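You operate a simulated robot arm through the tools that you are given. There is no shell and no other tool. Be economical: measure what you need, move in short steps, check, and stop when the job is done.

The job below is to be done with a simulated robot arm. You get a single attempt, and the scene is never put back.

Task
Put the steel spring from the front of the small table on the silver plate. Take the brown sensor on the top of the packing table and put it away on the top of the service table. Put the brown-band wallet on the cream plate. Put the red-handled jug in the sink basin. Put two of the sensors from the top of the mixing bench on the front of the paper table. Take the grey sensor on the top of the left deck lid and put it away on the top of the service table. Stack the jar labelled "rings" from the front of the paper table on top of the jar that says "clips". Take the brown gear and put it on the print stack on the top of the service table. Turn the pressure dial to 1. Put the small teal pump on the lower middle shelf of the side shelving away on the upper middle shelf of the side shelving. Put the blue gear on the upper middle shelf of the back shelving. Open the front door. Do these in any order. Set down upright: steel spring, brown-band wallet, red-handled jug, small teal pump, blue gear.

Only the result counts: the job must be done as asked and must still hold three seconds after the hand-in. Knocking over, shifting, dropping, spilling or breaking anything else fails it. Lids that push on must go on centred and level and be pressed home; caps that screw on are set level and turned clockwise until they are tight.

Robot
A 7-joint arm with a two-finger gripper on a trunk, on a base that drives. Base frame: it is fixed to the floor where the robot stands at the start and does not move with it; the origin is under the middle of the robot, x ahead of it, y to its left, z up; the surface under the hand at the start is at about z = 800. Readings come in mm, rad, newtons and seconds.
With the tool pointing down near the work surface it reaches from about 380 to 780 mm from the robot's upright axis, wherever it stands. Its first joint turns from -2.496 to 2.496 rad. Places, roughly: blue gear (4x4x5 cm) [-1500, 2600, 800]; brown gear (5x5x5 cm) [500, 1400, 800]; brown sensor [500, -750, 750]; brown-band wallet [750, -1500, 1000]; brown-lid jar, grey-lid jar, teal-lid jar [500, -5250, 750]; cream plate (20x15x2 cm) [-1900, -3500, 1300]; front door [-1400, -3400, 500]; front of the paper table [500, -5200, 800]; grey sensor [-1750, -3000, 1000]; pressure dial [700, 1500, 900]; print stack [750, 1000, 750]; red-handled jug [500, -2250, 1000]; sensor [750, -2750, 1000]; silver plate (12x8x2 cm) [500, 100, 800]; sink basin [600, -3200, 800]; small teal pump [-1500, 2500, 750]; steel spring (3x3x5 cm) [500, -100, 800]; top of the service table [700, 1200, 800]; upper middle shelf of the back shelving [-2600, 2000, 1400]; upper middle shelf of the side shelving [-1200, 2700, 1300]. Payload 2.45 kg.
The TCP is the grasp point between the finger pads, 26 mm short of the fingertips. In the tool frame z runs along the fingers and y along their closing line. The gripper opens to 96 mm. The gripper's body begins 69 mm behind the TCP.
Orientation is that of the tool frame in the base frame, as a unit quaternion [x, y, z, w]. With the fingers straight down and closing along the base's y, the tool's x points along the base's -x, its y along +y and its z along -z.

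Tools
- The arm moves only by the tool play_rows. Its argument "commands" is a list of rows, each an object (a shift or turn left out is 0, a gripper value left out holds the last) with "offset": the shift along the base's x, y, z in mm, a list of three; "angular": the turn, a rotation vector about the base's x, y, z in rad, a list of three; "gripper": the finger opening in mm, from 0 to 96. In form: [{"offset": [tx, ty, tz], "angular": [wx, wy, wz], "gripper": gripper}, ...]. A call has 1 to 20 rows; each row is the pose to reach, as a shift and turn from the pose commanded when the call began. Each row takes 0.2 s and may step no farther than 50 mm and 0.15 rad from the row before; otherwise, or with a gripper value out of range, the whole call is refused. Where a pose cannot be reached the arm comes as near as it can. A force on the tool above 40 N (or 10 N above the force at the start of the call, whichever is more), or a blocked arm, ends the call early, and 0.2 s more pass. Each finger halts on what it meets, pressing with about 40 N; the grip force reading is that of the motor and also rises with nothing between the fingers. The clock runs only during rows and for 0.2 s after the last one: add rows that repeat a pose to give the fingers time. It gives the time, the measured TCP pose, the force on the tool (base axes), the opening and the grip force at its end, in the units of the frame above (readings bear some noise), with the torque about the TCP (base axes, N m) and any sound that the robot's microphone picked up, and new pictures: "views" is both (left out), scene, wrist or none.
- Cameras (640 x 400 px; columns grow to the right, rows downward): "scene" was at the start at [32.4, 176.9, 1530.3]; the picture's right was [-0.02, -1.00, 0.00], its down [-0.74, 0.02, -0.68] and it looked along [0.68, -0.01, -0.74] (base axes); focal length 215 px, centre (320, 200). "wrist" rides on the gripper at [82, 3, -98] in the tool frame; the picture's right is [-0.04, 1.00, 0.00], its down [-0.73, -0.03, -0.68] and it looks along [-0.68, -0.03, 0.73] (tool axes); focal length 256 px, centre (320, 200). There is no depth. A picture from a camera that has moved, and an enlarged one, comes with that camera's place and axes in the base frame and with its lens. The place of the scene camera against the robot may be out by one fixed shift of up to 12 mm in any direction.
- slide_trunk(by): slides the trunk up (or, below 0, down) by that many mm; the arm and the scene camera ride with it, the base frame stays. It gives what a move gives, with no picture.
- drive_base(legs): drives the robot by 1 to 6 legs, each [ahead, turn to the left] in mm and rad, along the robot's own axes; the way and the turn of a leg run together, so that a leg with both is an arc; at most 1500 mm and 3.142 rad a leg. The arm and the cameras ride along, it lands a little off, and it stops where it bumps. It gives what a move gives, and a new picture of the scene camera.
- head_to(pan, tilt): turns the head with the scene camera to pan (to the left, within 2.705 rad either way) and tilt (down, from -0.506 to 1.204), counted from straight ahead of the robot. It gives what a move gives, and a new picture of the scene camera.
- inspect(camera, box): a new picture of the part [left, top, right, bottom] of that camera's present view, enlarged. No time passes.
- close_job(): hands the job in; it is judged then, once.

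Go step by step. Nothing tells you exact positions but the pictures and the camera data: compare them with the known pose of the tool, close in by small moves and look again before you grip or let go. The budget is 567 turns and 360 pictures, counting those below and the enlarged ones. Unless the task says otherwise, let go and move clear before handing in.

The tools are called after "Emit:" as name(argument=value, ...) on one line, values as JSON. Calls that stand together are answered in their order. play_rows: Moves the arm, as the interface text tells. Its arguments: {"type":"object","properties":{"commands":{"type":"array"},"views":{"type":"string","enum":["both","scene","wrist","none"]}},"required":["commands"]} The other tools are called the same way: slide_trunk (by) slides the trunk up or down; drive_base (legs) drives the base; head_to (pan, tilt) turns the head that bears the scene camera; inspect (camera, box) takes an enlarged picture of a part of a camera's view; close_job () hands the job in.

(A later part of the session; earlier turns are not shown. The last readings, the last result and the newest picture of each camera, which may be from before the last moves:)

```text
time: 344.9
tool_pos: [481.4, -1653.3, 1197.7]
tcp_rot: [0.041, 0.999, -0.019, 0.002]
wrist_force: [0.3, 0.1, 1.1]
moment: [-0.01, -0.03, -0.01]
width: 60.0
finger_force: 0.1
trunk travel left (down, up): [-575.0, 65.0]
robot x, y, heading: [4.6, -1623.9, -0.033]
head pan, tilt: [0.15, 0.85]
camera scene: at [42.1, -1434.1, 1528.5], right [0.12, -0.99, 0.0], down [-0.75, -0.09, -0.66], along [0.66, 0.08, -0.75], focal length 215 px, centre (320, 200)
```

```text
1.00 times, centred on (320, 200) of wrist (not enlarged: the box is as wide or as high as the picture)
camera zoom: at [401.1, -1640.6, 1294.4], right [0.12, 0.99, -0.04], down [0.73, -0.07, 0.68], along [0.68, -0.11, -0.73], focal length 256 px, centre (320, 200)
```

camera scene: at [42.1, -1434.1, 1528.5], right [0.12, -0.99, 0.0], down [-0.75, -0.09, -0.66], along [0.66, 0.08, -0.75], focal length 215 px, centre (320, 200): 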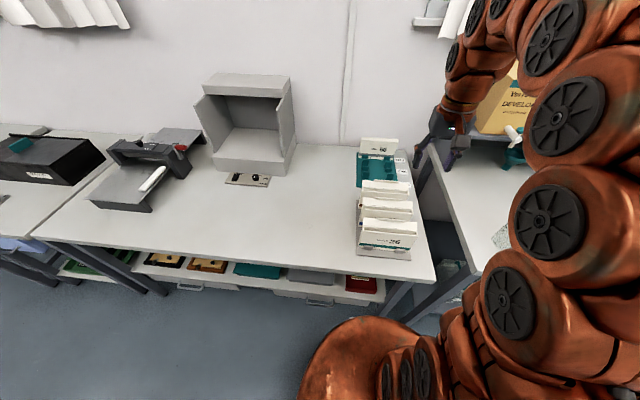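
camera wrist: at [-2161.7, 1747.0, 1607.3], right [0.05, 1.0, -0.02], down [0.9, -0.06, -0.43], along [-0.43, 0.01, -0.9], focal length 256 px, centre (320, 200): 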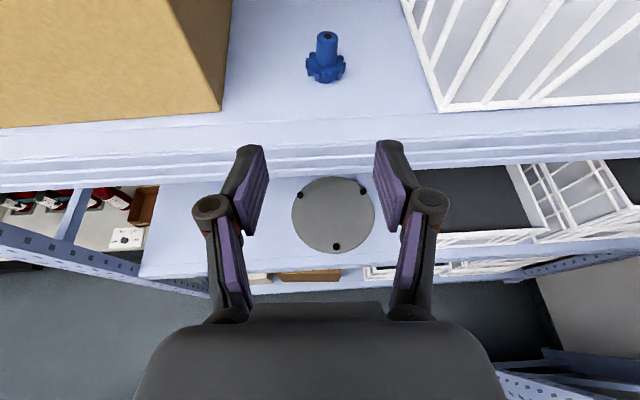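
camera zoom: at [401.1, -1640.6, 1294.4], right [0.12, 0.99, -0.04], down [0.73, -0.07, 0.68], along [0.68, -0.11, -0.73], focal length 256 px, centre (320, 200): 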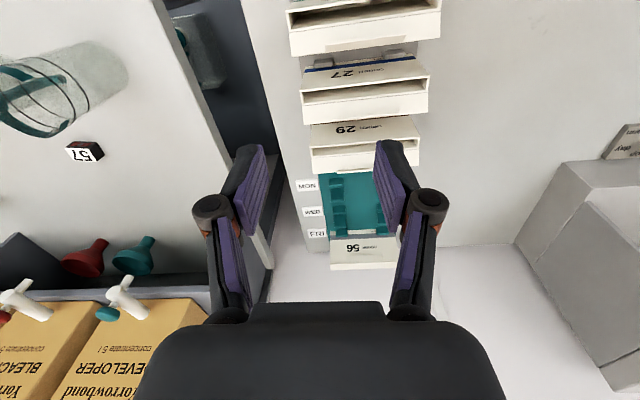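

Wallet 29 is about 187 mm wide along y at roughly (655, -1607). I'll rotate the hand ~92° so it closes along x and hover above it.

Emit:
play_rows(commands=[{"offset": [15, 4, 0], "angular": [0, 0, 0.14], "gripper": 70}, {"offset": [30, 8, 0], "angular": [0, 0, 0.28]}, {"offset": [45, 12, 0], "angular": [0, 0, 0.42]}, {"offset": [60, 16, 0], "angular": [0, 0, 0.56]}, {"offset": [75, 20, 0], "angular": [0, 0, 0.7]}, {"offset": [90, 24, 0], "angular": [0, 0, 0.84]}, {"offset": [105, 28, 0], "angular": [0, 0, 0.98]}, {"offset": [120, 32, 0], "angular": [0, 0, 1.12]}, {"offset": [135, 36, 0], "angular": [0, 0, 1.26]}, {"offset": [150, 40, -20], "angular": [0, 0, 1.4]}, {"offset": [165, 44, -60], "angular": [0, 0, 1.54]}, {"offset": [174, 46, -100], "angular": [0, 0, 1.6]}, {"offset": [174, 46, -140], "angular": [0, 0, 1.6]}, {"offset": [174, 46, -140], "angular": [0, 0, 1.6]}])

```text
time: 347.9
tool_pos: [659.4, -1608.4, 1055.8]
tcp_rot: [-0.687, 0.726, -0.012, 0.015]
wrist_force: [-1.8, 0.9, 0.1]
moment: [0.01, 0.03, 0.0]
width: 70.0
finger_force: 0.2
trunk travel left (down, up): [-575.0, 65.0]
robot x, y, heading: [9.6, -1625.0, -0.039]
head pan, tilt: [0.15, 0.85]
camera scene: at [42.2, -1434.1, 1528.5], right [0.12, -0.99, 0.0], down [-0.75, -0.09, -0.66], along [0.66, 0.08, -0.75], focal length 215 px, centre (320, 200)
camera wrist: at [647.0, -1690.8, 1153.6], right [-0.99, 0.09, -0.04], down [0.04, 0.73, 0.68], along [0.09, 0.68, -0.73], focal length 256 px, centre (320, 200)
```

scene: 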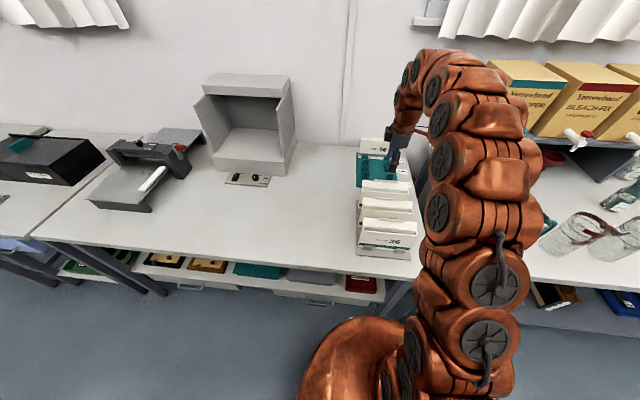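
wrist: 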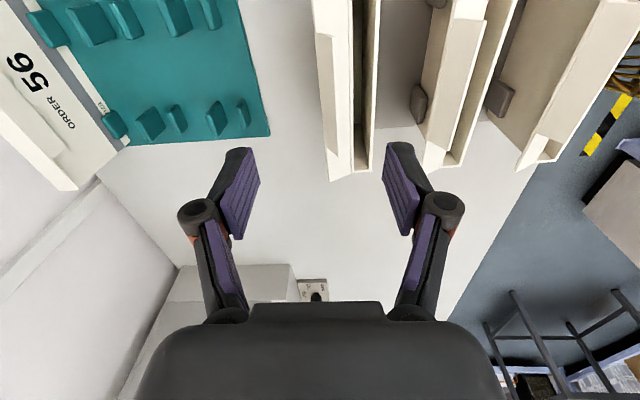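

Wallet 29 spans x≈617–661, tops at 929/947, centre y≈-1614. I'll align above it and check.

Emit:
play_rows(commands=[{"offset": [-10, -3, -20]}, {"offset": [-20, -5, -45]}, {"offset": [-20, -5, -70]}, {"offset": [-20, -5, -70]}], views="wrist")

```text
time: 348.9
tool_pos: [635.5, -1613.8, 987.2]
tcp_rot: [-0.687, 0.727, -0.011, 0.014]
wrist_force: [0.1, 0.3, 0.3]
moment: [-0.02, -0.01, 0.01]
width: 69.9
finger_force: 0.0
trunk travel left (down, up): [-575.0, 65.0]
robot x, y, heading: [8.6, -1625.7, -0.033]
head pan, tilt: [0.15, 0.85]
camera wrist: at [624.9, -1695.2, 1083.7], right [-0.99, 0.1, -0.04], down [0.04, 0.73, 0.68], along [0.09, 0.68, -0.73], focal length 256 px, centre (320, 200)
```

wrist: 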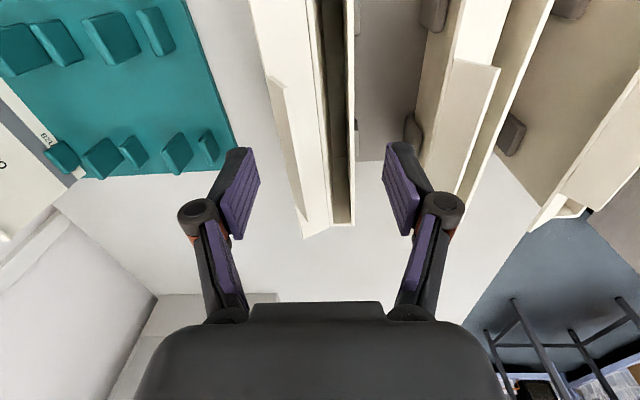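

Well centred. Lower to z≈911 in steps.

Emit:
play_rows(commands=[{"offset": [0, 0, -30]}, {"offset": [0, 0, -55]}, {"offset": [0, 0, -75]}, {"offset": [0, 0, -75]}], views="wrist")

```text
time: 349.9
tool_pos: [636.5, -1614.3, 912.6]
tcp_rot: [-0.687, 0.726, -0.011, 0.014]
wrist_force: [-0.1, -0.6, 0.5]
moment: [0.02, -0.01, -0.02]
width: 69.8
finger_force: 0.2
trunk travel left (down, up): [-575.0, 65.0]
robot x, y, heading: [2.1, -1625.4, -0.032]
head pan, tilt: [0.15, 0.85]
camera wrist: at [624.8, -1696.4, 1008.8], right [-0.99, 0.09, -0.04], down [0.05, 0.73, 0.68], along [0.09, 0.68, -0.73], focal length 256 px, centre (320, 200)
```

wrist: 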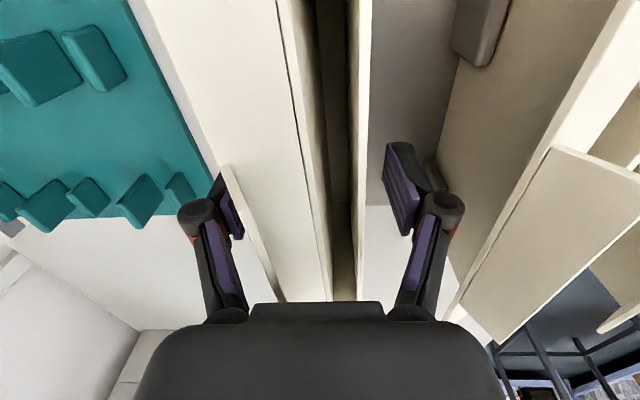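

Both fingers straddle the wallet. Close.

Emit:
play_rows(commands=[{"gripper": 55}, {"gripper": 40}, {"gripper": 30}, {"gripper": 30}, {"gripper": 30}], views="wrist")

```text
time: 351.1
tool_pos: [633.3, -1613.5, 912.6]
tcp_rot: [-0.688, 0.726, -0.011, 0.015]
wrist_force: [-21.7, 0.6, 11.2]
moment: [-0.23, 1.87, 1.28]
width: 41.9
finger_force: 39.4
trunk travel left (down, up): [-575.0, 65.0]
robot x, y, heading: [6.9, -1620.5, -0.032]
head pan, tilt: [0.15, 0.85]
camera wrist: at [623.1, -1696.3, 1009.7], right [-0.99, 0.09, -0.03], down [0.04, 0.73, 0.68], along [0.09, 0.68, -0.73], focal length 256 px, centre (320, 200)
```

wrist: 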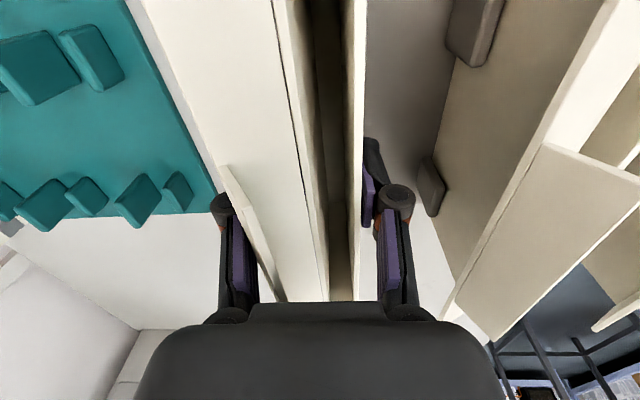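

Gripped at 41.9 mm, with side load because the rack holds the wallet; I'll shift 4 mm in -x to relieve it and then lift slowly.

Emit:
play_rows(commands=[{"offset": [-4, 0, 0]}, {"offset": [-4, 0, 0]}], views="none")

Emit:
play_rows(commands=[{"offset": [0, 0, 6]}, {"offset": [0, 0, 15]}, {"offset": [0, 0, 25]}, {"offset": [0, 0, 25]}], views="both")

```text
time: 351.7
tool_pos: [631.4, -1614.3, 912.8]
tcp_rot: [-0.687, 0.727, -0.01, 0.014]
wrist_force: [-14.1, 0.8, -0.8]
moment: [-0.19, 1.14, 0.93]
width: 40.5
finger_force: 39.8
trunk travel left (down, up): [-575.0, 65.0]
robot x, y, heading: [4.4, -1623.1, -0.031]
head pan, tilt: [0.15, 0.85]
```

```text
time: 352.7
tool_pos: [631.0, -1611.4, 938.0]
tcp_rot: [-0.687, 0.727, -0.011, 0.015]
wrist_force: [-11.7, -1.0, -0.6]
moment: [-0.11, 1.02, 0.88]
width: 39.9
finger_force: 40.0
trunk travel left (down, up): [-575.0, 65.0]
robot x, y, heading: [8.8, -1627.4, -0.033]
head pan, tilt: [0.15, 0.85]
camera scene: at [41.4, -1434.2, 1528.6], right [0.12, -0.99, 0.0], down [-0.75, -0.09, -0.66], along [0.66, 0.08, -0.75], focal length 215 px, centre (320, 200)
camera wrist: at [619.7, -1694.2, 1035.0], right [-0.99, 0.1, -0.04], down [0.05, 0.73, 0.68], along [0.09, 0.68, -0.73], focal length 256 px, centre (320, 200)
```

scene: 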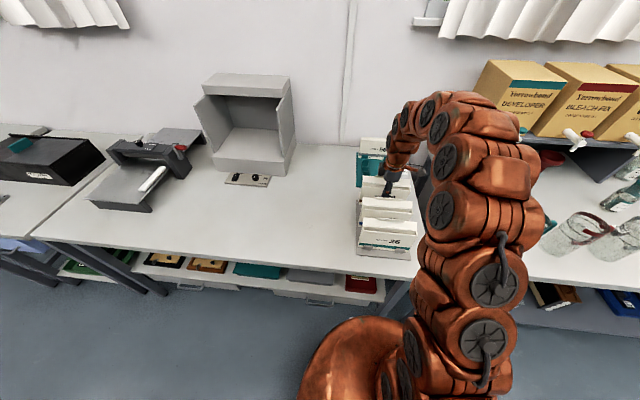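
wrist: 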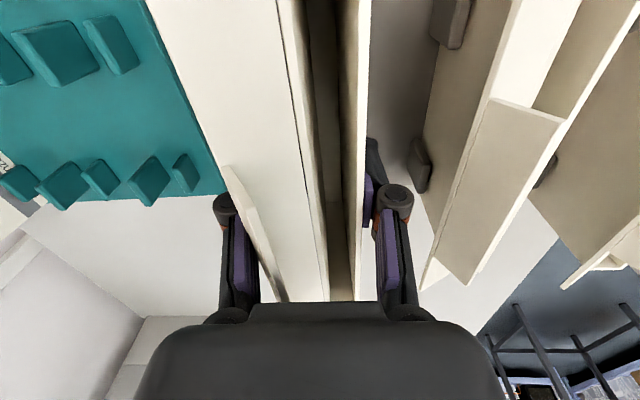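

Emit:
play_rows(commands=[{"offset": [0, 0, 15]}, {"offset": [0, 0, 35]}, {"offset": [0, 0, 60]}, {"offset": [0, 0, 85]}, {"offset": [0, 0, 85]}], views="both")

```text
time: 353.9
tool_pos: [630.9, -1612.9, 1024.1]
tcp_rot: [-0.687, 0.726, -0.011, 0.015]
wrist_force: [0.2, 0.4, -0.4]
moment: [-0.02, 0.01, -0.01]
width: 37.6
finger_force: 40.4
trunk travel left (down, up): [-575.0, 65.0]
robot x, y, heading: [6.7, -1623.9, -0.035]
head pan, tilt: [0.15, 0.85]
camera scene: at [42.1, -1434.2, 1528.4], right [0.12, -0.99, 0.0], down [-0.75, -0.09, -0.66], along [0.66, 0.08, -0.75], focal length 215 px, centre (320, 200)
camera wrist: at [619.7, -1694.2, 1121.3], right [-0.99, 0.09, -0.04], down [0.04, 0.73, 0.68], along [0.09, 0.68, -0.73], focal length 256 px, centre (320, 200)
```

scene: 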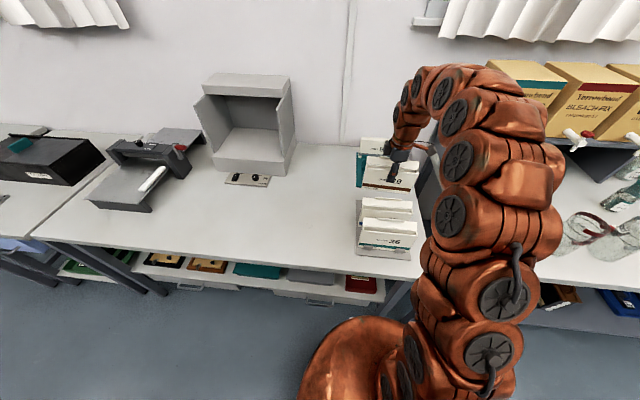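
wrist: 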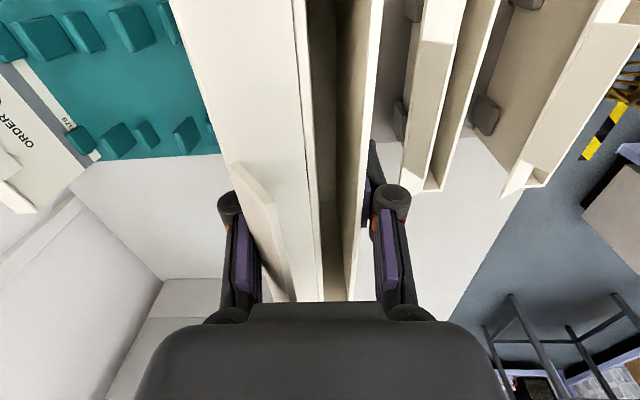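

Wallet 29 is out of the rack. Raise and retract it, then head toward the machine at the other side.

Emit:
play_rows(commands=[{"offset": [-10, 0, 40]}, {"offset": [-35, 0, 80]}, {"offset": [-65, 0, 115]}, {"offset": [-95, 0, 145]}, {"offset": [-130, 0, 160]}, {"offset": [-130, 0, 160]}], views="none")

Emit:
head_to(pan=-1.9, tilt=0.3)

```text
time: 355.3
tool_pos: [503.9, -1613.6, 1182.0]
tcp_rot: [-0.687, 0.726, -0.011, 0.014]
wrist_force: [0.7, 0.7, 0.0]
moment: [-0.02, 0.0, 0.01]
width: 37.1
finger_force: 40.2
trunk travel left (down, up): [-575.0, 65.0]
robot x, y, heading: [3.9, -1625.2, -0.031]
head pan, tilt: [0.15, 0.85]
```

```text
time: 357.3
tool_pos: [503.9, -1613.2, 1182.8]
tcp_rot: [-0.688, 0.726, -0.012, 0.013]
wrist_force: [1.0, 1.0, -0.2]
moment: [-0.01, 0.01, -0.01]
width: 20.9
finger_force: 40.0
trunk travel left (down, up): [-575.0, 65.0]
robot x, y, heading: [2.9, -1622.6, -0.035]
head pan, tilt: [-1.901, 0.3]
camera scene: at [-68.7, -1530.6, 1576.8], right [-0.94, 0.35, 0.0], down [0.1, 0.28, -0.96], along [-0.34, -0.89, -0.3], focal length 215 px, centre (320, 200)
```

scene: 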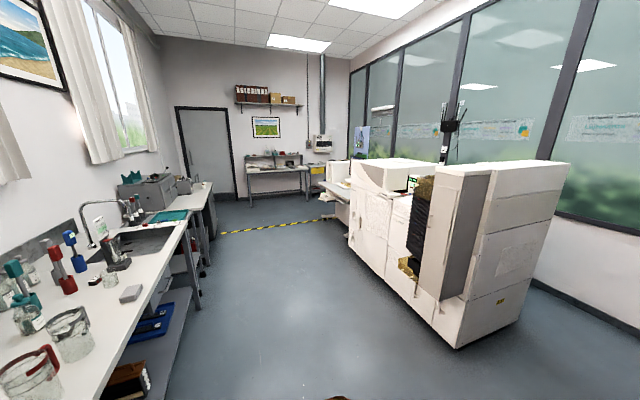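

The opening dropped to 20.9 mm – the wallet may be slipping. Look at once.

Emit:
inspect(camera="wrist", box=[0, 0, 640, 400])

Emit:
head_to(pan=0.0, tilt=0.8)

```text
1.00 times, centred on (320, 200) of wrist (not enlarged: the box is as wide or as high as the picture)
camera zoom: at [492.8, -1695.0, 1280.1], right [-0.99, 0.09, -0.04], down [0.04, 0.73, 0.68], along [0.09, 0.68, -0.73], focal length 256 px, centre (320, 200)
```

zoom: 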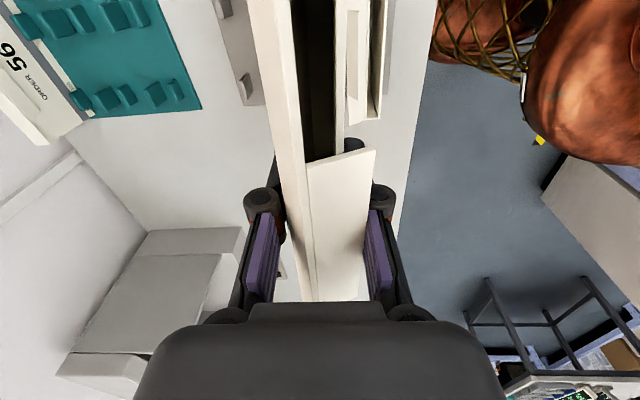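

```text
time: 359.2
tool_pos: [504.7, -1612.3, 1182.6]
tcp_rot: [-0.687, 0.726, -0.011, 0.014]
wrist_force: [-0.5, 0.2, 0.1]
moment: [-0.01, 0.02, 0.0]
width: 20.8
finger_force: 39.9
trunk travel left (down, up): [-575.0, 65.0]
robot x, y, heading: [7.2, -1626.9, -0.036]
head pan, tilt: [0.0, 0.799]
camera scene: at [45.1, -1446.0, 1532.5], right [-0.03, -1.0, 0.0], down [-0.72, 0.02, -0.7], along [0.7, -0.02, -0.72], focal length 215 px, centre (320, 200)
```

scene: 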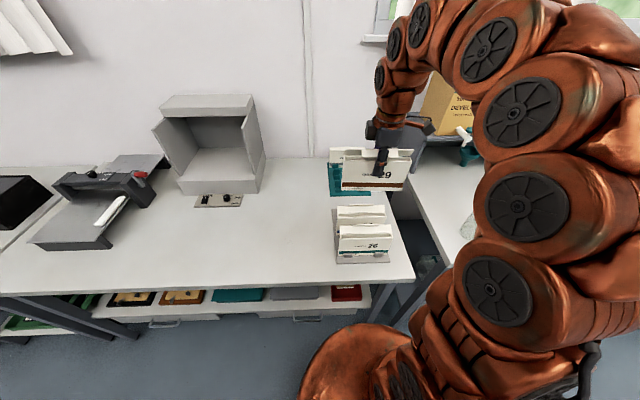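

Emit:
inspect(camera="scene", box=[310, 100, 450, 210])

Emit:
inspect(camera="wrist", box=[220, 100, 420, 310])

```text
3.64 times, centred on (380, 155) of scene
camera zoom: at [45.1, -1446.0, 1532.5], right [-0.03, -1.0, 0.0], down [-0.72, 0.02, -0.7], along [0.7, -0.02, -0.72], focal length 783 px, centre (102, 364)
```

zoom: 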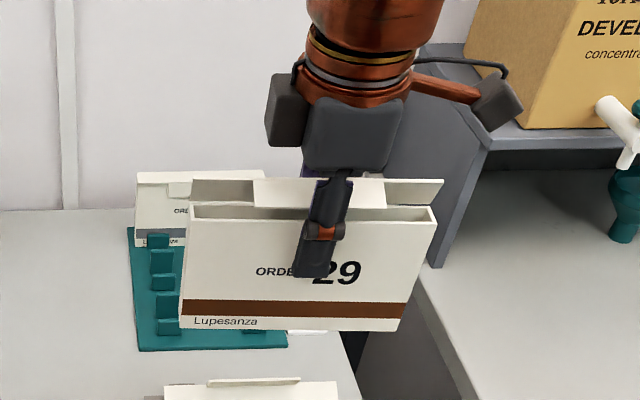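

```text
1.90 times, centred on (320, 205) of wrist
camera zoom: at [492.8, -1694.9, 1280.1], right [-0.99, 0.09, -0.04], down [0.04, 0.73, 0.68], along [0.09, 0.68, -0.73], focal length 488 px, centre (320, 190)
```

zoom: 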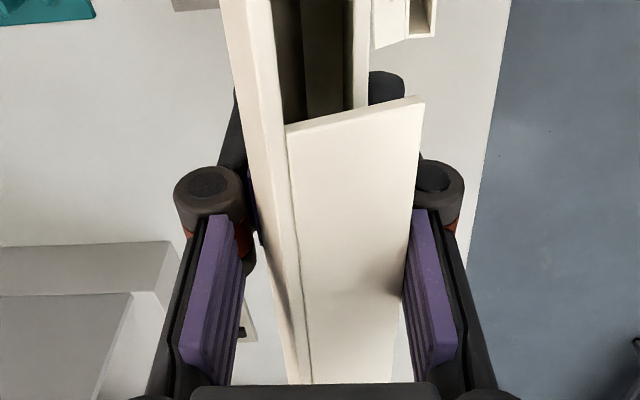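

The wallet has a hinged flap which flipped over; the body itself is now held firmly at 21 mm. I'll continue: drive south and face the white machine.

Emit:
drive_base(legs=[[0, -1.54], [1300, 0], [0, -1.571]])

Emit:
head_to(pan=0.0, tilt=0.35)

```text
time: 373.4
tool_pos: [-572.4, -2927.7, 1183.0]
tcp_rot: [0.735, 0.677, -0.013, -0.012]
wrist_force: [0.3, 0.6, 1.0]
moment: [0.01, -0.04, 0.02]
width: 30.1
finger_force: 0.1
trunk travel left (down, up): [-575.0, 65.0]
robot x, y, heading: [-71.5, -2931.3, 3.082]
head pan, tilt: [0.0, 0.799]
camera scene: at [-111.7, -3114.8, 1532.5], right [0.06, 1.0, 0.0], down [0.72, -0.04, -0.7], along [-0.7, 0.04, -0.72], focal length 215 px, centre (320, 200)
```

scene: 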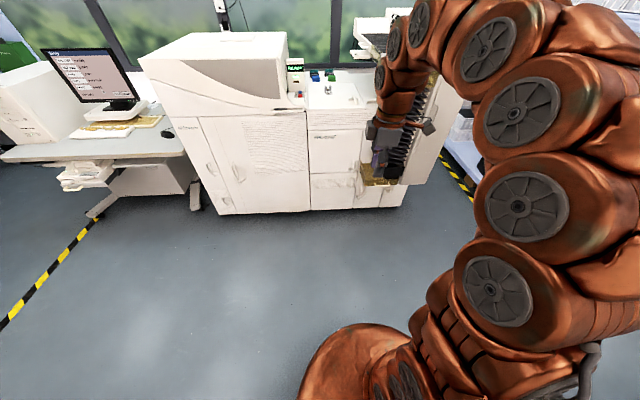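

```text
time: 374.3
tool_pos: [-571.0, -2928.3, 1182.3]
tcp_rot: [0.736, 0.677, -0.014, -0.011]
wrist_force: [-0.1, 1.0, -0.2]
moment: [0.0, 0.03, -0.01]
width: 29.9
finger_force: 0.1
trunk travel left (down, up): [-575.0, 65.0]
robot x, y, heading: [-70.6, -2932.9, 3.08]
head pan, tilt: [0.0, 0.351]
camera scene: at [-124.1, -3114.1, 1572.0], right [0.06, 1.0, 0.0], down [0.34, -0.02, -0.94], along [-0.94, 0.06, -0.34], focal length 215 px, centre (320, 200)
```

scene: 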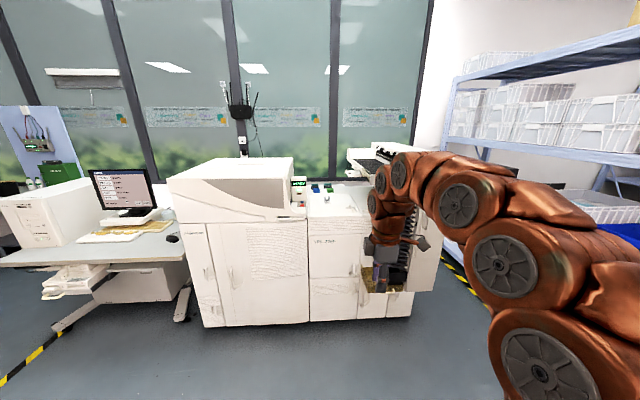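

The opening now reads 30 with no force: the wallet may have been lost. Look with the wrist camera and around.

Emit:
inspect(camera="wrist", box=[0, 0, 640, 400])

Emit:
head_to(pan=-2.2, tilt=0.7)

Emit:
head_to(pan=1.5, tilt=0.8)

```text
1.00 times, centred on (320, 200) of wrist (not enlarged: the box is as wide or as high as the picture)
camera zoom: at [-558.4, -2847.9, 1280.0], right [0.99, -0.12, -0.04], down [-0.07, -0.73, 0.68], along [-0.11, -0.68, -0.73], focal length 256 px, centre (320, 200)
```

zoom: 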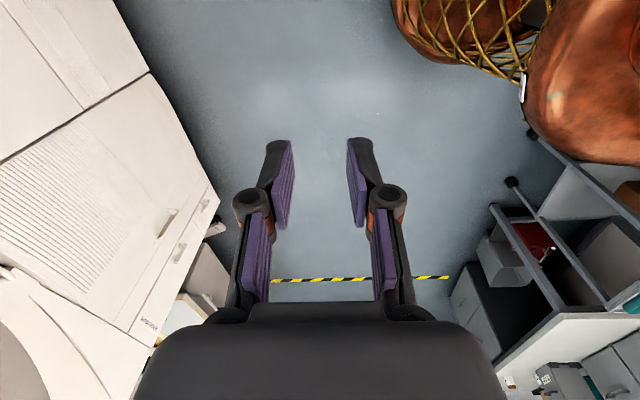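

```text
time: 376.4
tool_pos: [-571.8, -2927.6, 1183.6]
tcp_rot: [0.736, 0.677, -0.014, -0.011]
wrist_force: [-0.2, -0.3, 0.2]
moment: [0.01, 0.01, -0.04]
width: 30.2
finger_force: 0.1
trunk travel left (down, up): [-575.0, 65.0]
robot x, y, heading: [-73.1, -2934.9, 3.08]
head pan, tilt: [-2.201, 0.7]
camera scene: at [23.1, -3054.5, 1540.7], right [0.77, -0.64, 0.0], down [-0.41, -0.5, -0.77], along [0.49, 0.59, -0.64], focal length 215 px, centre (320, 200)
```

scene: 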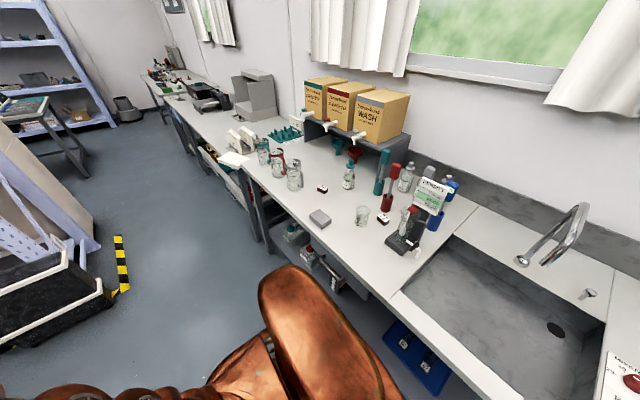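

```text
time: 379.4
tool_pos: [-570.5, -2928.9, 1182.4]
tcp_rot: [0.736, 0.677, -0.014, -0.012]
wrist_force: [-1.1, -0.1, 0.1]
moment: [-0.04, 0.01, 0.02]
width: 29.9
finger_force: 0.0
trunk travel left (down, up): [-575.0, 65.0]
robot x, y, heading: [-76.1, -2932.3, 3.079]
head pan, tilt: [1.499, 0.799]
camera scene: at [-42.0, -3199.8, 1532.5], right [-0.99, 0.13, 0.0], down [0.1, 0.71, -0.7], along [-0.09, -0.69, -0.72], focal length 215 px, centre (320, 200)
```

scene: 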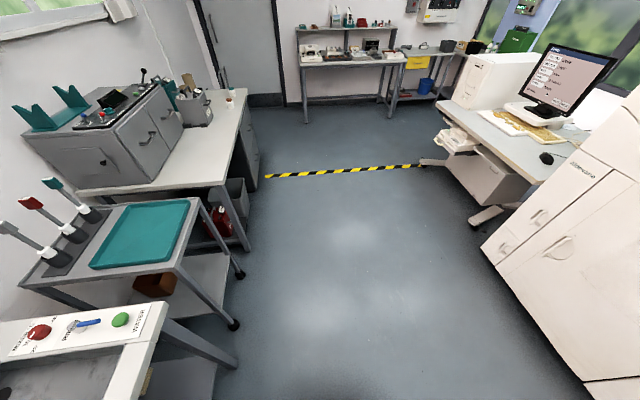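

Emit:
head_to(pan=-2.3, tilt=0.4)

Emit:
inspect(camera="scene", box=[220, 130, 380, 250])

```text
time: 382.6
tool_pos: [-572.2, -2928.7, 1182.5]
tcp_rot: [0.736, 0.677, -0.014, -0.012]
wrist_force: [-0.7, 0.3, 0.4]
moment: [0.0, -0.04, 0.03]
width: 30.0
finger_force: 0.1
trunk travel left (down, up): [-575.0, 65.0]
robot x, y, heading: [-73.8, -2929.9, 3.075]
head pan, tilt: [-2.3, 0.4]
camera scene: at [34.8, -3054.8, 1567.6], right [0.7, -0.71, 0.0], down [-0.28, -0.27, -0.92], along [0.66, 0.65, -0.39], focal length 215 px, centre (320, 200)
```

scene: 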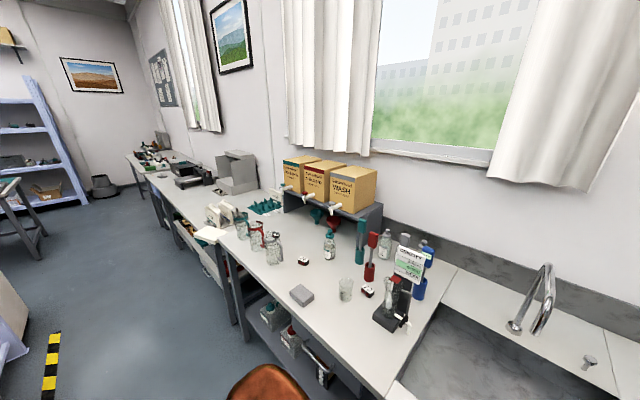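

```text
3.33 times, centred on (300, 190) of scene
camera zoom: at [34.8, -3054.8, 1567.6], right [0.7, -0.71, 0.0], down [-0.28, -0.27, -0.92], along [0.66, 0.65, -0.39], focal length 718 px, centre (387, 233)
```

zoom: 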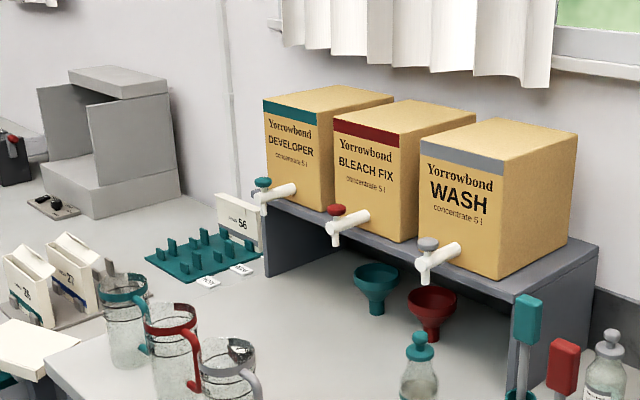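

The wallet fell and lies flat on the packing table near its front corner; nothing else seems disturbed. I'll go back there to recover it.

Emit:
drive_base(legs=[[0, -1.51], [1230, 0], [0, -1.571]])

Emit:
head_to(pan=0.1, tilt=1.0)

```text
time: 396.1
tool_pos: [363.3, -1686.4, 1182.6]
tcp_rot: [-0.703, 0.711, -0.01, 0.015]
wrist_force: [-0.1, -0.2, 0.9]
moment: [-0.02, 0.02, 0.04]
width: 30.1
finger_force: 0.1
trunk travel left (down, up): [-575.0, 65.0]
robot x, y, heading: [-138.3, -1719.8, 0.013]
head pan, tilt: [-2.3, 0.4]
camera scene: at [-243.5, -1610.8, 1567.6], right [-0.75, 0.66, 0.0], down [0.26, 0.29, -0.92], along [-0.61, -0.69, -0.39], focal length 215 px, centre (320, 200)
```

scene: 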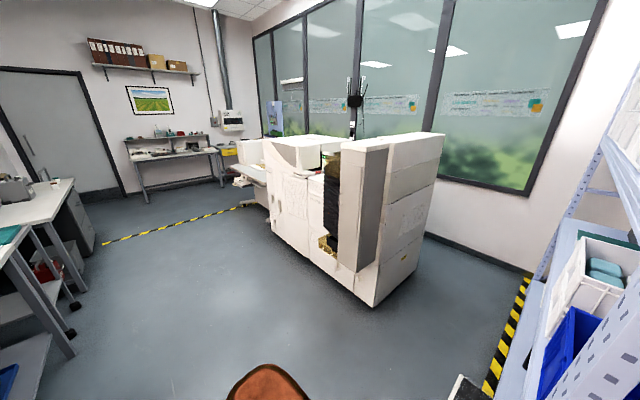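

```text
time: 398.3
tool_pos: [364.0, -1685.9, 1183.0]
tcp_rot: [-0.703, 0.711, -0.011, 0.013]
wrist_force: [0.4, 1.2, 0.9]
moment: [0.01, -0.01, 0.04]
width: 30.1
finger_force: 0.1
trunk travel left (down, up): [-575.0, 65.0]
robot x, y, heading: [-132.7, -1718.8, 0.006]
head pan, tilt: [0.099, 1.0]
camera scene: at [-113.2, -1533.5, 1517.4], right [0.11, -0.99, 0.0], down [-0.84, -0.09, -0.54], along [0.54, 0.06, -0.84], focal length 215 px, centre (320, 200)
```

scene: 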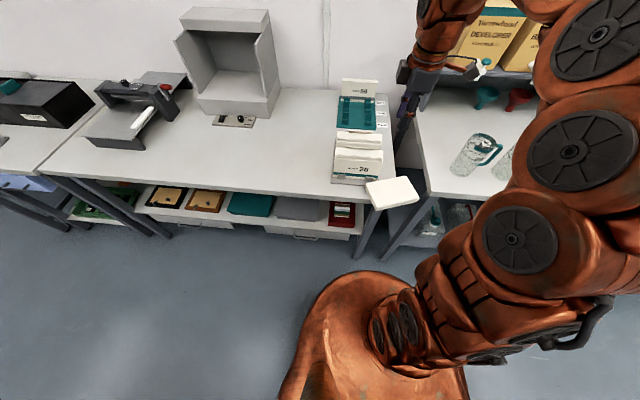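

Emit:
inspect(camera="scene", box=[320, 130, 460, 250])

Emit:
inspect(camera="wrist", box=[0, 0, 640, 400])

```text
3.33 times, centred on (390, 190) of scene
camera zoom: at [-113.2, -1533.5, 1517.4], right [0.11, -0.99, 0.0], down [-0.84, -0.09, -0.54], along [0.54, 0.06, -0.84], focal length 718 px, centre (87, 233)
```

zoom: 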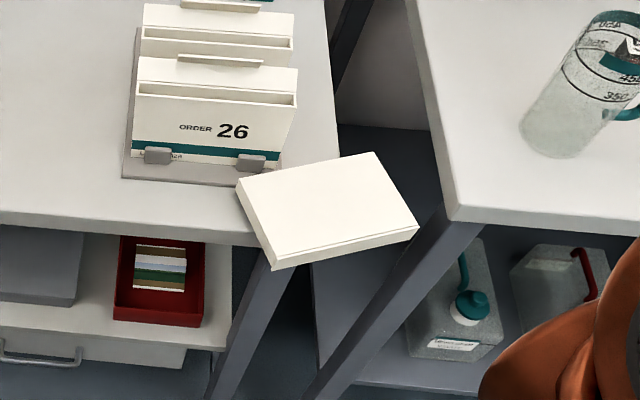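

```text
1.00 times, centred on (320, 200) of wrist (not enlarged: the box is as wide or as high as the picture)
camera zoom: at [356.5, -1769.3, 1280.0], right [-1.0, 0.05, -0.04], down [0.01, 0.73, 0.68], along [0.06, 0.68, -0.73], focal length 256 px, centre (320, 200)
```

zoom: 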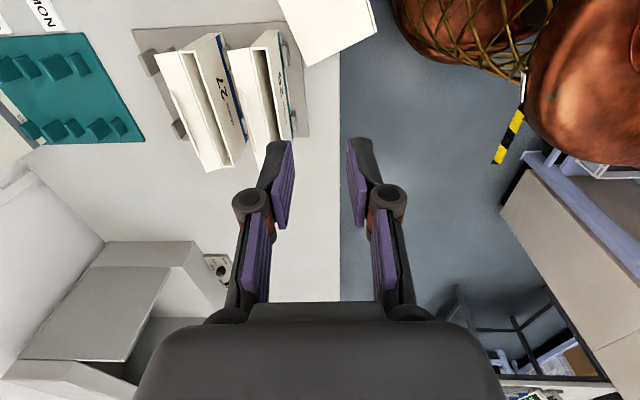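

The wallet overhangs the table corner but is stable. I need to tell which edge is its top; enlarging more.

Emit:
inspect(camera="scene", box=[360, 165, 430, 220])

Emit:
inspect(camera="wrist", box=[240, 0, 400, 100])

```text
7.27 times, centred on (395, 192) of scene
camera zoom: at [-113.2, -1533.5, 1517.4], right [0.11, -0.99, 0.0], down [-0.84, -0.09, -0.54], along [0.54, 0.06, -0.84], focal length 1566 px, centre (-226, 254)
```

zoom: 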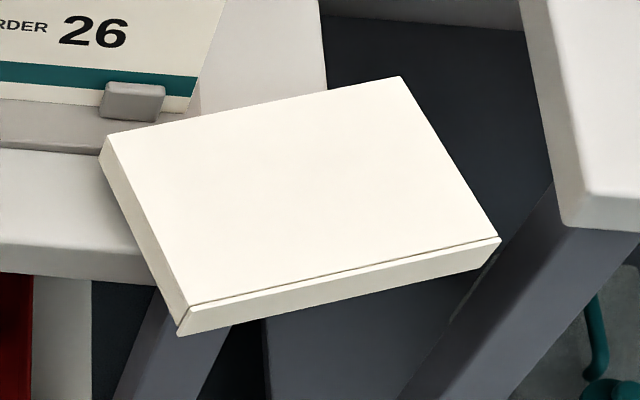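

```text
4.00 times, centred on (320, 50) of wrist
camera zoom: at [356.5, -1769.3, 1280.0], right [-1.0, 0.05, -0.04], down [0.01, 0.73, 0.68], along [0.06, 0.68, -0.73], focal length 1024 px, centre (320, 800)
```

zoom: 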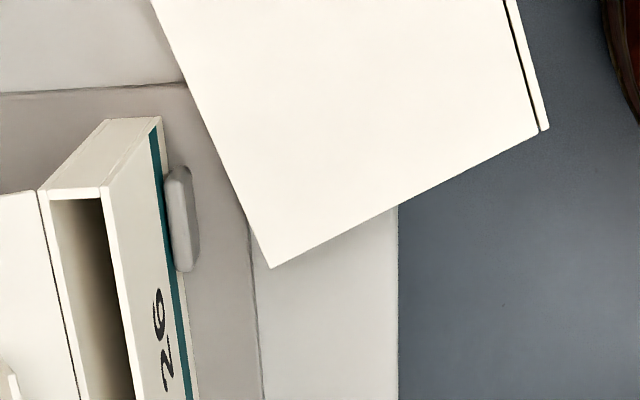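

The separate strip along the near edge is the closed flap, so that near edge is the wallet's top. I can pinch that overhanging edge with a horizontal hand closing vertically, then swing it upright. First drive to about (-306, -2044) with heading 0.33.

Emit:
drive_base(legs=[[0, 1.08], [-367, 0], [0, -0.755]])

Emit:
head_to(pan=0.0, tilt=0.8)

```text
time: 405.3
tool_pos: [157.4, -1864.9, 1183.9]
tcp_rot: [0.798, -0.602, 0.009, -0.016]
wrist_force: [1.4, -0.7, -0.3]
moment: [-0.01, 0.0, 0.0]
width: 29.8
finger_force: 0.0
trunk travel left (down, up): [-575.0, 65.0]
robot x, y, heading: [-308.4, -2037.2, 0.296]
head pan, tilt: [0.099, 1.0]
camera scene: at [-344.5, -1855.3, 1517.3], right [0.39, -0.92, 0.0], down [-0.78, -0.33, -0.54], along [0.5, 0.21, -0.84], focal length 215 px, centre (320, 200)
```

scene: 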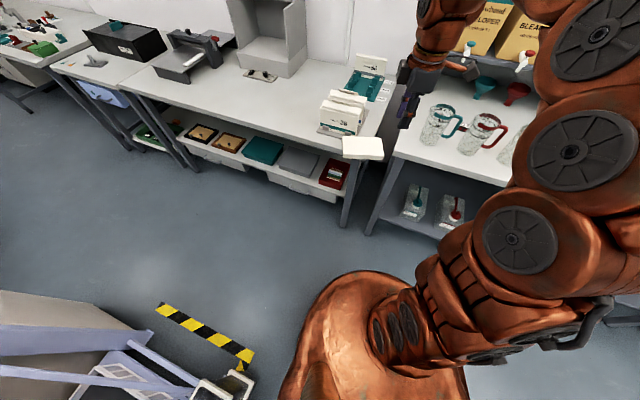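

```text
time: 406.1
tool_pos: [157.8, -1864.7, 1182.0]
tcp_rot: [0.798, -0.602, 0.008, -0.016]
wrist_force: [-0.2, 0.2, -0.4]
moment: [-0.01, 0.01, 0.0]
width: 29.9
finger_force: 0.0
trunk travel left (down, up): [-575.0, 65.0]
robot x, y, heading: [-310.5, -2040.5, 0.298]
head pan, tilt: [0.0, 0.799]
camera scene: at [-331.7, -1858.6, 1532.4], right [0.29, -0.96, 0.0], down [-0.69, -0.21, -0.7], along [0.67, 0.2, -0.72], focal length 215 px, centre (320, 200)
```

scene: 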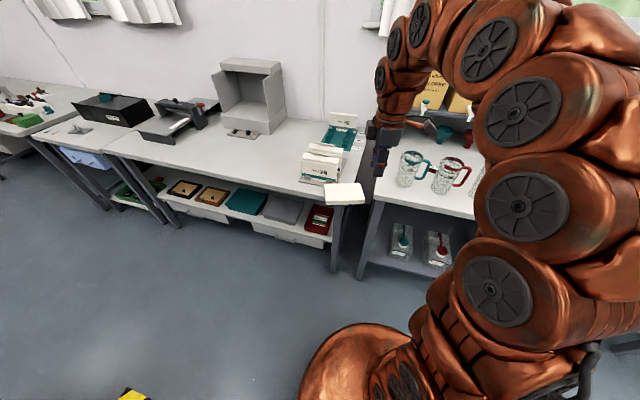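

Lower the trunk 300 mm (free floor below the hand), then tilt the hand to horizontal while extending forward.

Emit:
slide_trunk(by=-300)

Emit:
play_rows(commands=[{"offset": [11, 1, 0], "angular": [0.041, -0.134, 0], "gripper": 70}, {"offset": [22, 2, 2], "angular": [0.083, -0.267, 0]}, {"offset": [33, 3, 4], "angular": [0.124, -0.401, 0]}, {"offset": [44, 4, 6], "angular": [0.166, -0.535, 0]}, {"offset": [55, 4, 8], "angular": [0.207, -0.669, 0]}, {"offset": [66, 5, 10], "angular": [0.249, -0.802, 0]}, {"offset": [77, 6, 10], "angular": [0.29, -0.936, 0]}, {"offset": [88, 6, 10], "angular": [0.332, -1.07, 0]}, {"offset": [99, 7, 10], "angular": [0.373, -1.203, 0]}, {"offset": [110, 8, 10], "angular": [0.414, -1.337, 0]}, {"offset": [118, 8, 10], "angular": [0.456, -1.471, 0]}, {"offset": [118, 8, 10], "angular": [0.465, -1.5, 0]}])

```text
time: 409.1
tool_pos: [158.1, -1865.8, 882.0]
tcp_rot: [0.798, -0.602, 0.009, -0.016]
wrist_force: [-0.4, 0.2, 0.4]
moment: [-0.04, 0.01, 0.0]
width: 30.2
finger_force: 0.0
trunk travel left (down, up): [-275.0, 365.0]
robot x, y, heading: [-310.6, -2037.5, 0.299]
head pan, tilt: [0.0, 0.799]
```

```text
time: 411.7
tool_pos: [305.4, -1845.9, 909.7]
tcp_rot: [-0.555, 0.418, -0.419, 0.585]
wrist_force: [-0.3, 0.5, 0.6]
moment: [0.04, 0.02, -0.01]
width: 69.8
finger_force: 0.1
out of reach, approached as far as the arm can: row 10, 11, 12
trunk travel left (down, up): [-275.0, 365.0]
robot x, y, heading: [-309.2, -2038.2, 0.302]
head pan, tilt: [0.0, 0.799]
camera scene: at [-331.6, -1858.7, 1232.5], right [0.29, -0.96, 0.0], down [-0.69, -0.21, -0.7], along [0.67, 0.2, -0.72], focal length 215 px, centre (320, 200)
camera wrist: at [236.9, -1954.2, 900.1], right [0.01, 0.07, -1.0], down [-0.87, 0.5, 0.02], along [0.5, 0.87, 0.07], focal length 256 px, centre (320, 200)
```

scene: 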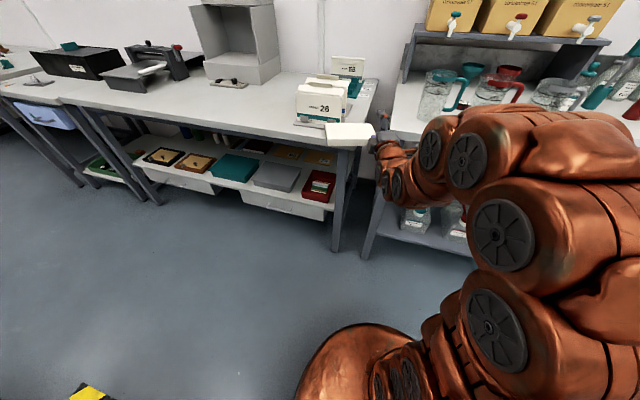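
wrist: 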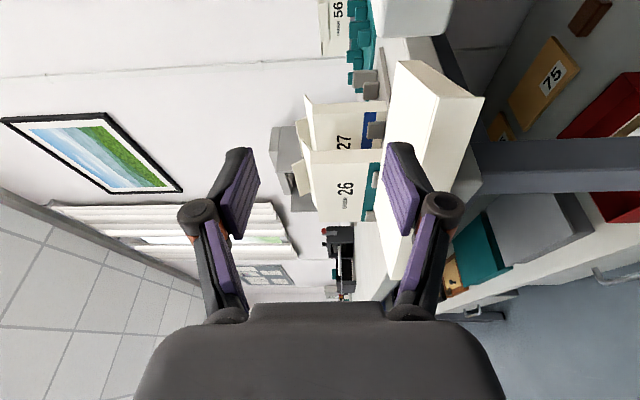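

The hand is horizontal and closes vertically; the wallet lies below-ahead. Enlarging to judge its edge.

Emit:
inspect(camera="wrist", box=[340, 30, 520, 300])

Emit:
inspect(camera="scene", box=[280, 90, 440, 210])

```text
1.48 times, centred on (430, 165) of wrist
camera zoom: at [236.9, -1954.2, 900.1], right [0.01, 0.07, -1.0], down [-0.87, 0.5, 0.02], along [0.5, 0.87, 0.07], focal length 379 px, centre (157, 252)
```

zoom: 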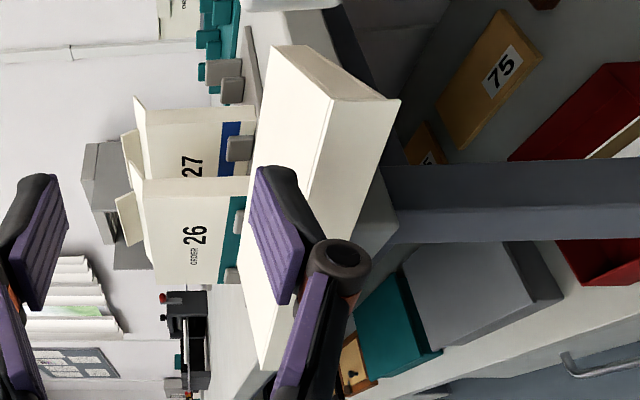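

```text
3.33 times, centred on (360, 150) of scene
camera zoom: at [-331.6, -1858.7, 1232.5], right [0.29, -0.96, 0.0], down [-0.69, -0.21, -0.7], along [0.67, 0.2, -0.72], focal length 718 px, centre (187, 367)
```

zoom: 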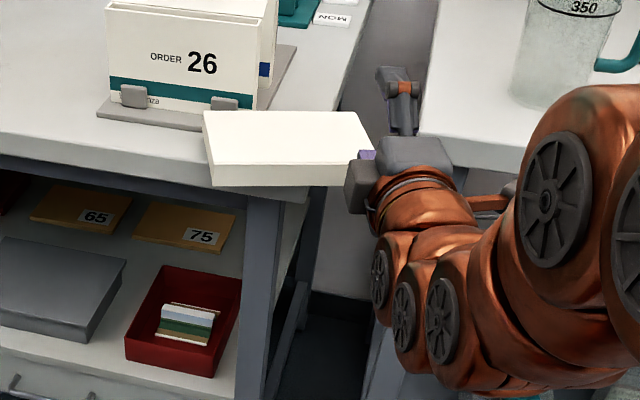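

The wallet lies flat at z 813–840 (26 mm thick). I'll lower the hand to z≈827, straddling its level, before advancing.

Emit:
play_rows(commands=[{"offset": [-10, -3, -30]}, {"offset": [-10, -3, -60]}, {"offset": [-10, -3, -83], "angular": [-0.01, 0.03, 0]}, {"offset": [-10, -3, -83], "angular": [-0.01, 0.03, 0]}])

```text
time: 412.7
tool_pos: [318.9, -1845.4, 864.2]
tcp_rot: [-0.565, 0.425, -0.412, 0.575]
wrist_force: [0.0, 1.0, 1.0]
moment: [0.0, 0.02, -0.02]
width: 69.8
finger_force: 0.1
out of reach, approached as far as the arm can: row 1, 2, 3, 4
trunk travel left (down, up): [-275.0, 365.0]
robot x, y, heading: [-313.1, -2041.1, 0.295]
head pan, tilt: [0.0, 0.799]
camera scene: at [-331.6, -1858.6, 1232.5], right [0.29, -0.96, 0.0], down [-0.69, -0.21, -0.7], along [0.67, 0.2, -0.72], focal length 215 px, centre (320, 200)
camera wrist: at [250.8, -1953.1, 859.3], right [-0.02, 0.06, -1.0], down [-0.87, 0.5, 0.04], along [0.5, 0.87, 0.05], focal length 256 px, centre (320, 200)
```

scene: 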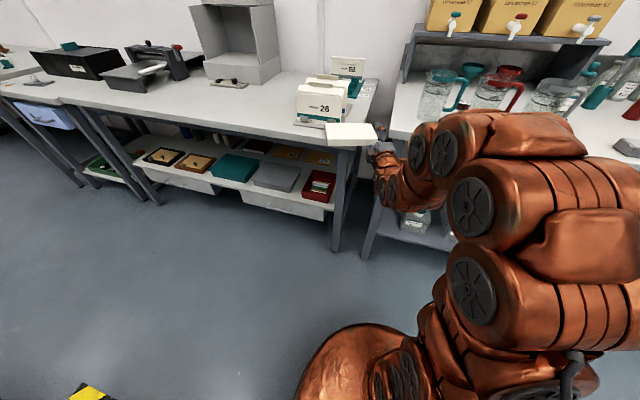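
wrist: 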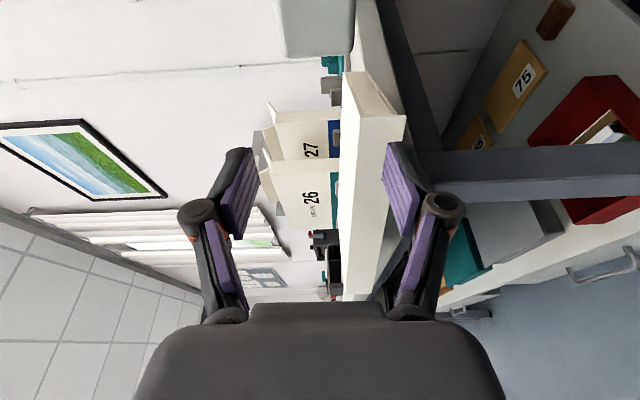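

A wrist limit prevents going lower here. I'll back off 110 mm, lower the trunk 150 mm, and re-raise the hand so the forearm is flatter.

Emit:
drive_base(legs=[[-110, 0]])

Emit:
slide_trunk(by=-150)

Emit:
play_rows(commands=[{"offset": [10, 3, 30]}, {"offset": [20, 6, 60]}, {"offset": [30, 9, 90]}, {"offset": [30, 9, 113]}, {"offset": [30, 9, 113]}], views="scene")

```text
time: 413.9
tool_pos: [217.0, -1878.0, 865.0]
tcp_rot: [-0.564, 0.425, -0.413, 0.575]
wrist_force: [-0.4, -0.5, -0.4]
moment: [0.01, 0.0, -0.01]
width: 70.1
finger_force: 0.0
trunk travel left (down, up): [-275.0, 365.0]
robot x, y, heading: [-413.2, -2068.4, 0.3]
head pan, tilt: [0.0, 0.799]
camera scene: at [-435.2, -1890.4, 1232.5], right [0.29, -0.96, 0.0], down [-0.69, -0.21, -0.7], along [0.67, 0.2, -0.72], focal length 215 px, centre (320, 200)
```

scene: 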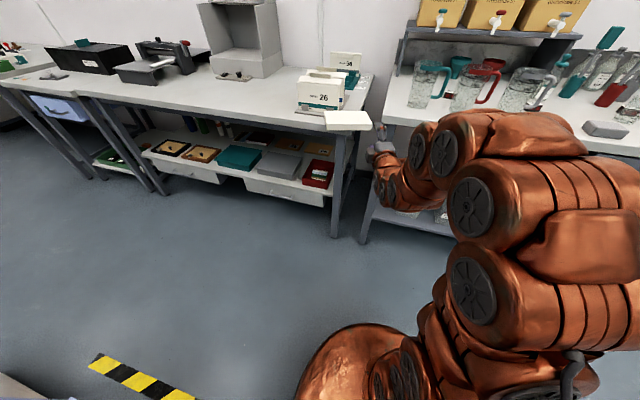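

```text
time: 415.6
tool_pos: [217.3, -1878.0, 716.2]
tcp_rot: [-0.564, 0.425, -0.414, 0.575]
wrist_force: [0.0, 0.1, -0.3]
moment: [0.04, 0.01, 0.02]
width: 70.0
finger_force: 0.0
trunk travel left (down, up): [-125.0, 515.0]
robot x, y, heading: [-413.1, -2070.4, 0.297]
head pan, tilt: [0.0, 0.799]
```

```text
time: 416.8
tool_pos: [245.2, -1868.8, 828.4]
tcp_rot: [-0.563, 0.425, -0.414, 0.576]
wrist_force: [0.2, 0.1, 0.4]
moment: [0.04, -0.01, 0.0]
width: 69.9
finger_force: 0.0
trunk travel left (down, up): [-125.0, 515.0]
robot x, y, heading: [-415.2, -2068.6, 0.297]
head pan, tilt: [0.0, 0.799]
camera scene: at [-435.2, -1890.4, 1082.5], right [0.29, -0.96, 0.0], down [-0.69, -0.21, -0.7], along [0.67, 0.2, -0.72], focal length 215 px, centre (320, 200)
```

scene: 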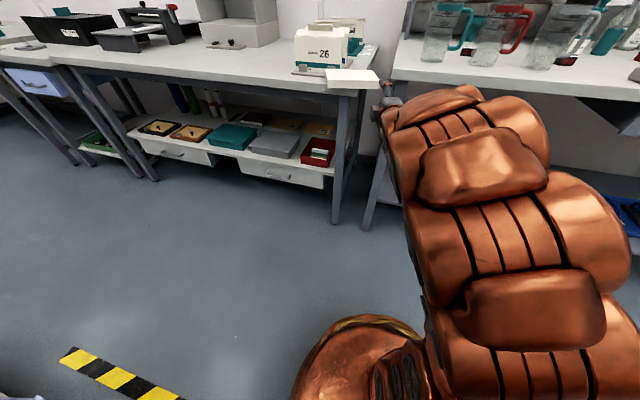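

Reachable now. View and advance along the tool axis toward the wallet edge.

Emit:
play_rows(commands=[{"offset": [30, 2, 0]}, {"offset": [62, 12, 0]}, {"offset": [78, 17, 0]}, {"offset": [78, 17, 0]}], views="wrist")

Emit:
inspect(camera="scene", box=[280, 40, 440, 160])

```text
time: 417.8
tool_pos: [324.0, -1853.7, 827.6]
tcp_rot: [-0.564, 0.425, -0.413, 0.575]
wrist_force: [-0.7, -0.4, 0.1]
moment: [-0.01, 0.02, 0.0]
width: 70.2
finger_force: 0.0
trunk travel left (down, up): [-125.0, 515.0]
robot x, y, heading: [-412.5, -2072.2, 0.299]
head pan, tilt: [0.0, 0.799]
camera wrist: at [254.1, -1961.0, 821.3], right [-0.02, 0.06, -1.0], down [-0.87, 0.5, 0.04], along [0.5, 0.87, 0.05], focal length 256 px, centre (320, 200)
```

wrist: 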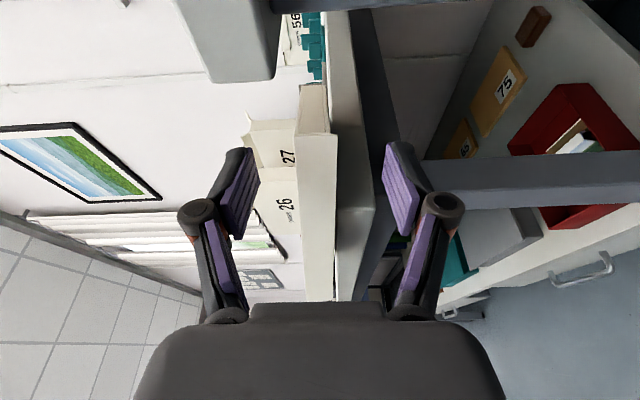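

```text
3.33 times, centred on (360, 100) of scene
camera zoom: at [-435.1, -1890.4, 1082.5], right [0.29, -0.96, 0.0], down [-0.69, -0.21, -0.7], along [0.67, 0.2, -0.72], focal length 718 px, centre (187, 533)
```

zoom: 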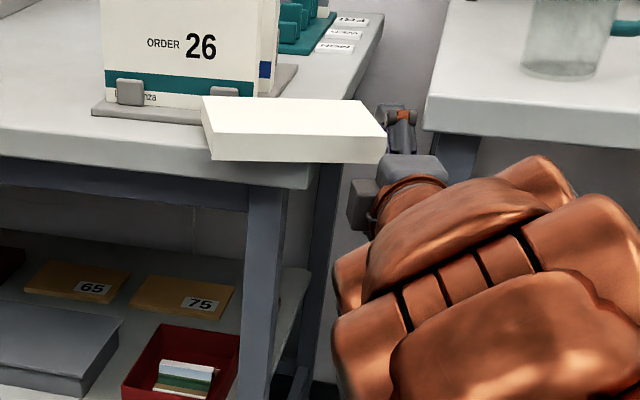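

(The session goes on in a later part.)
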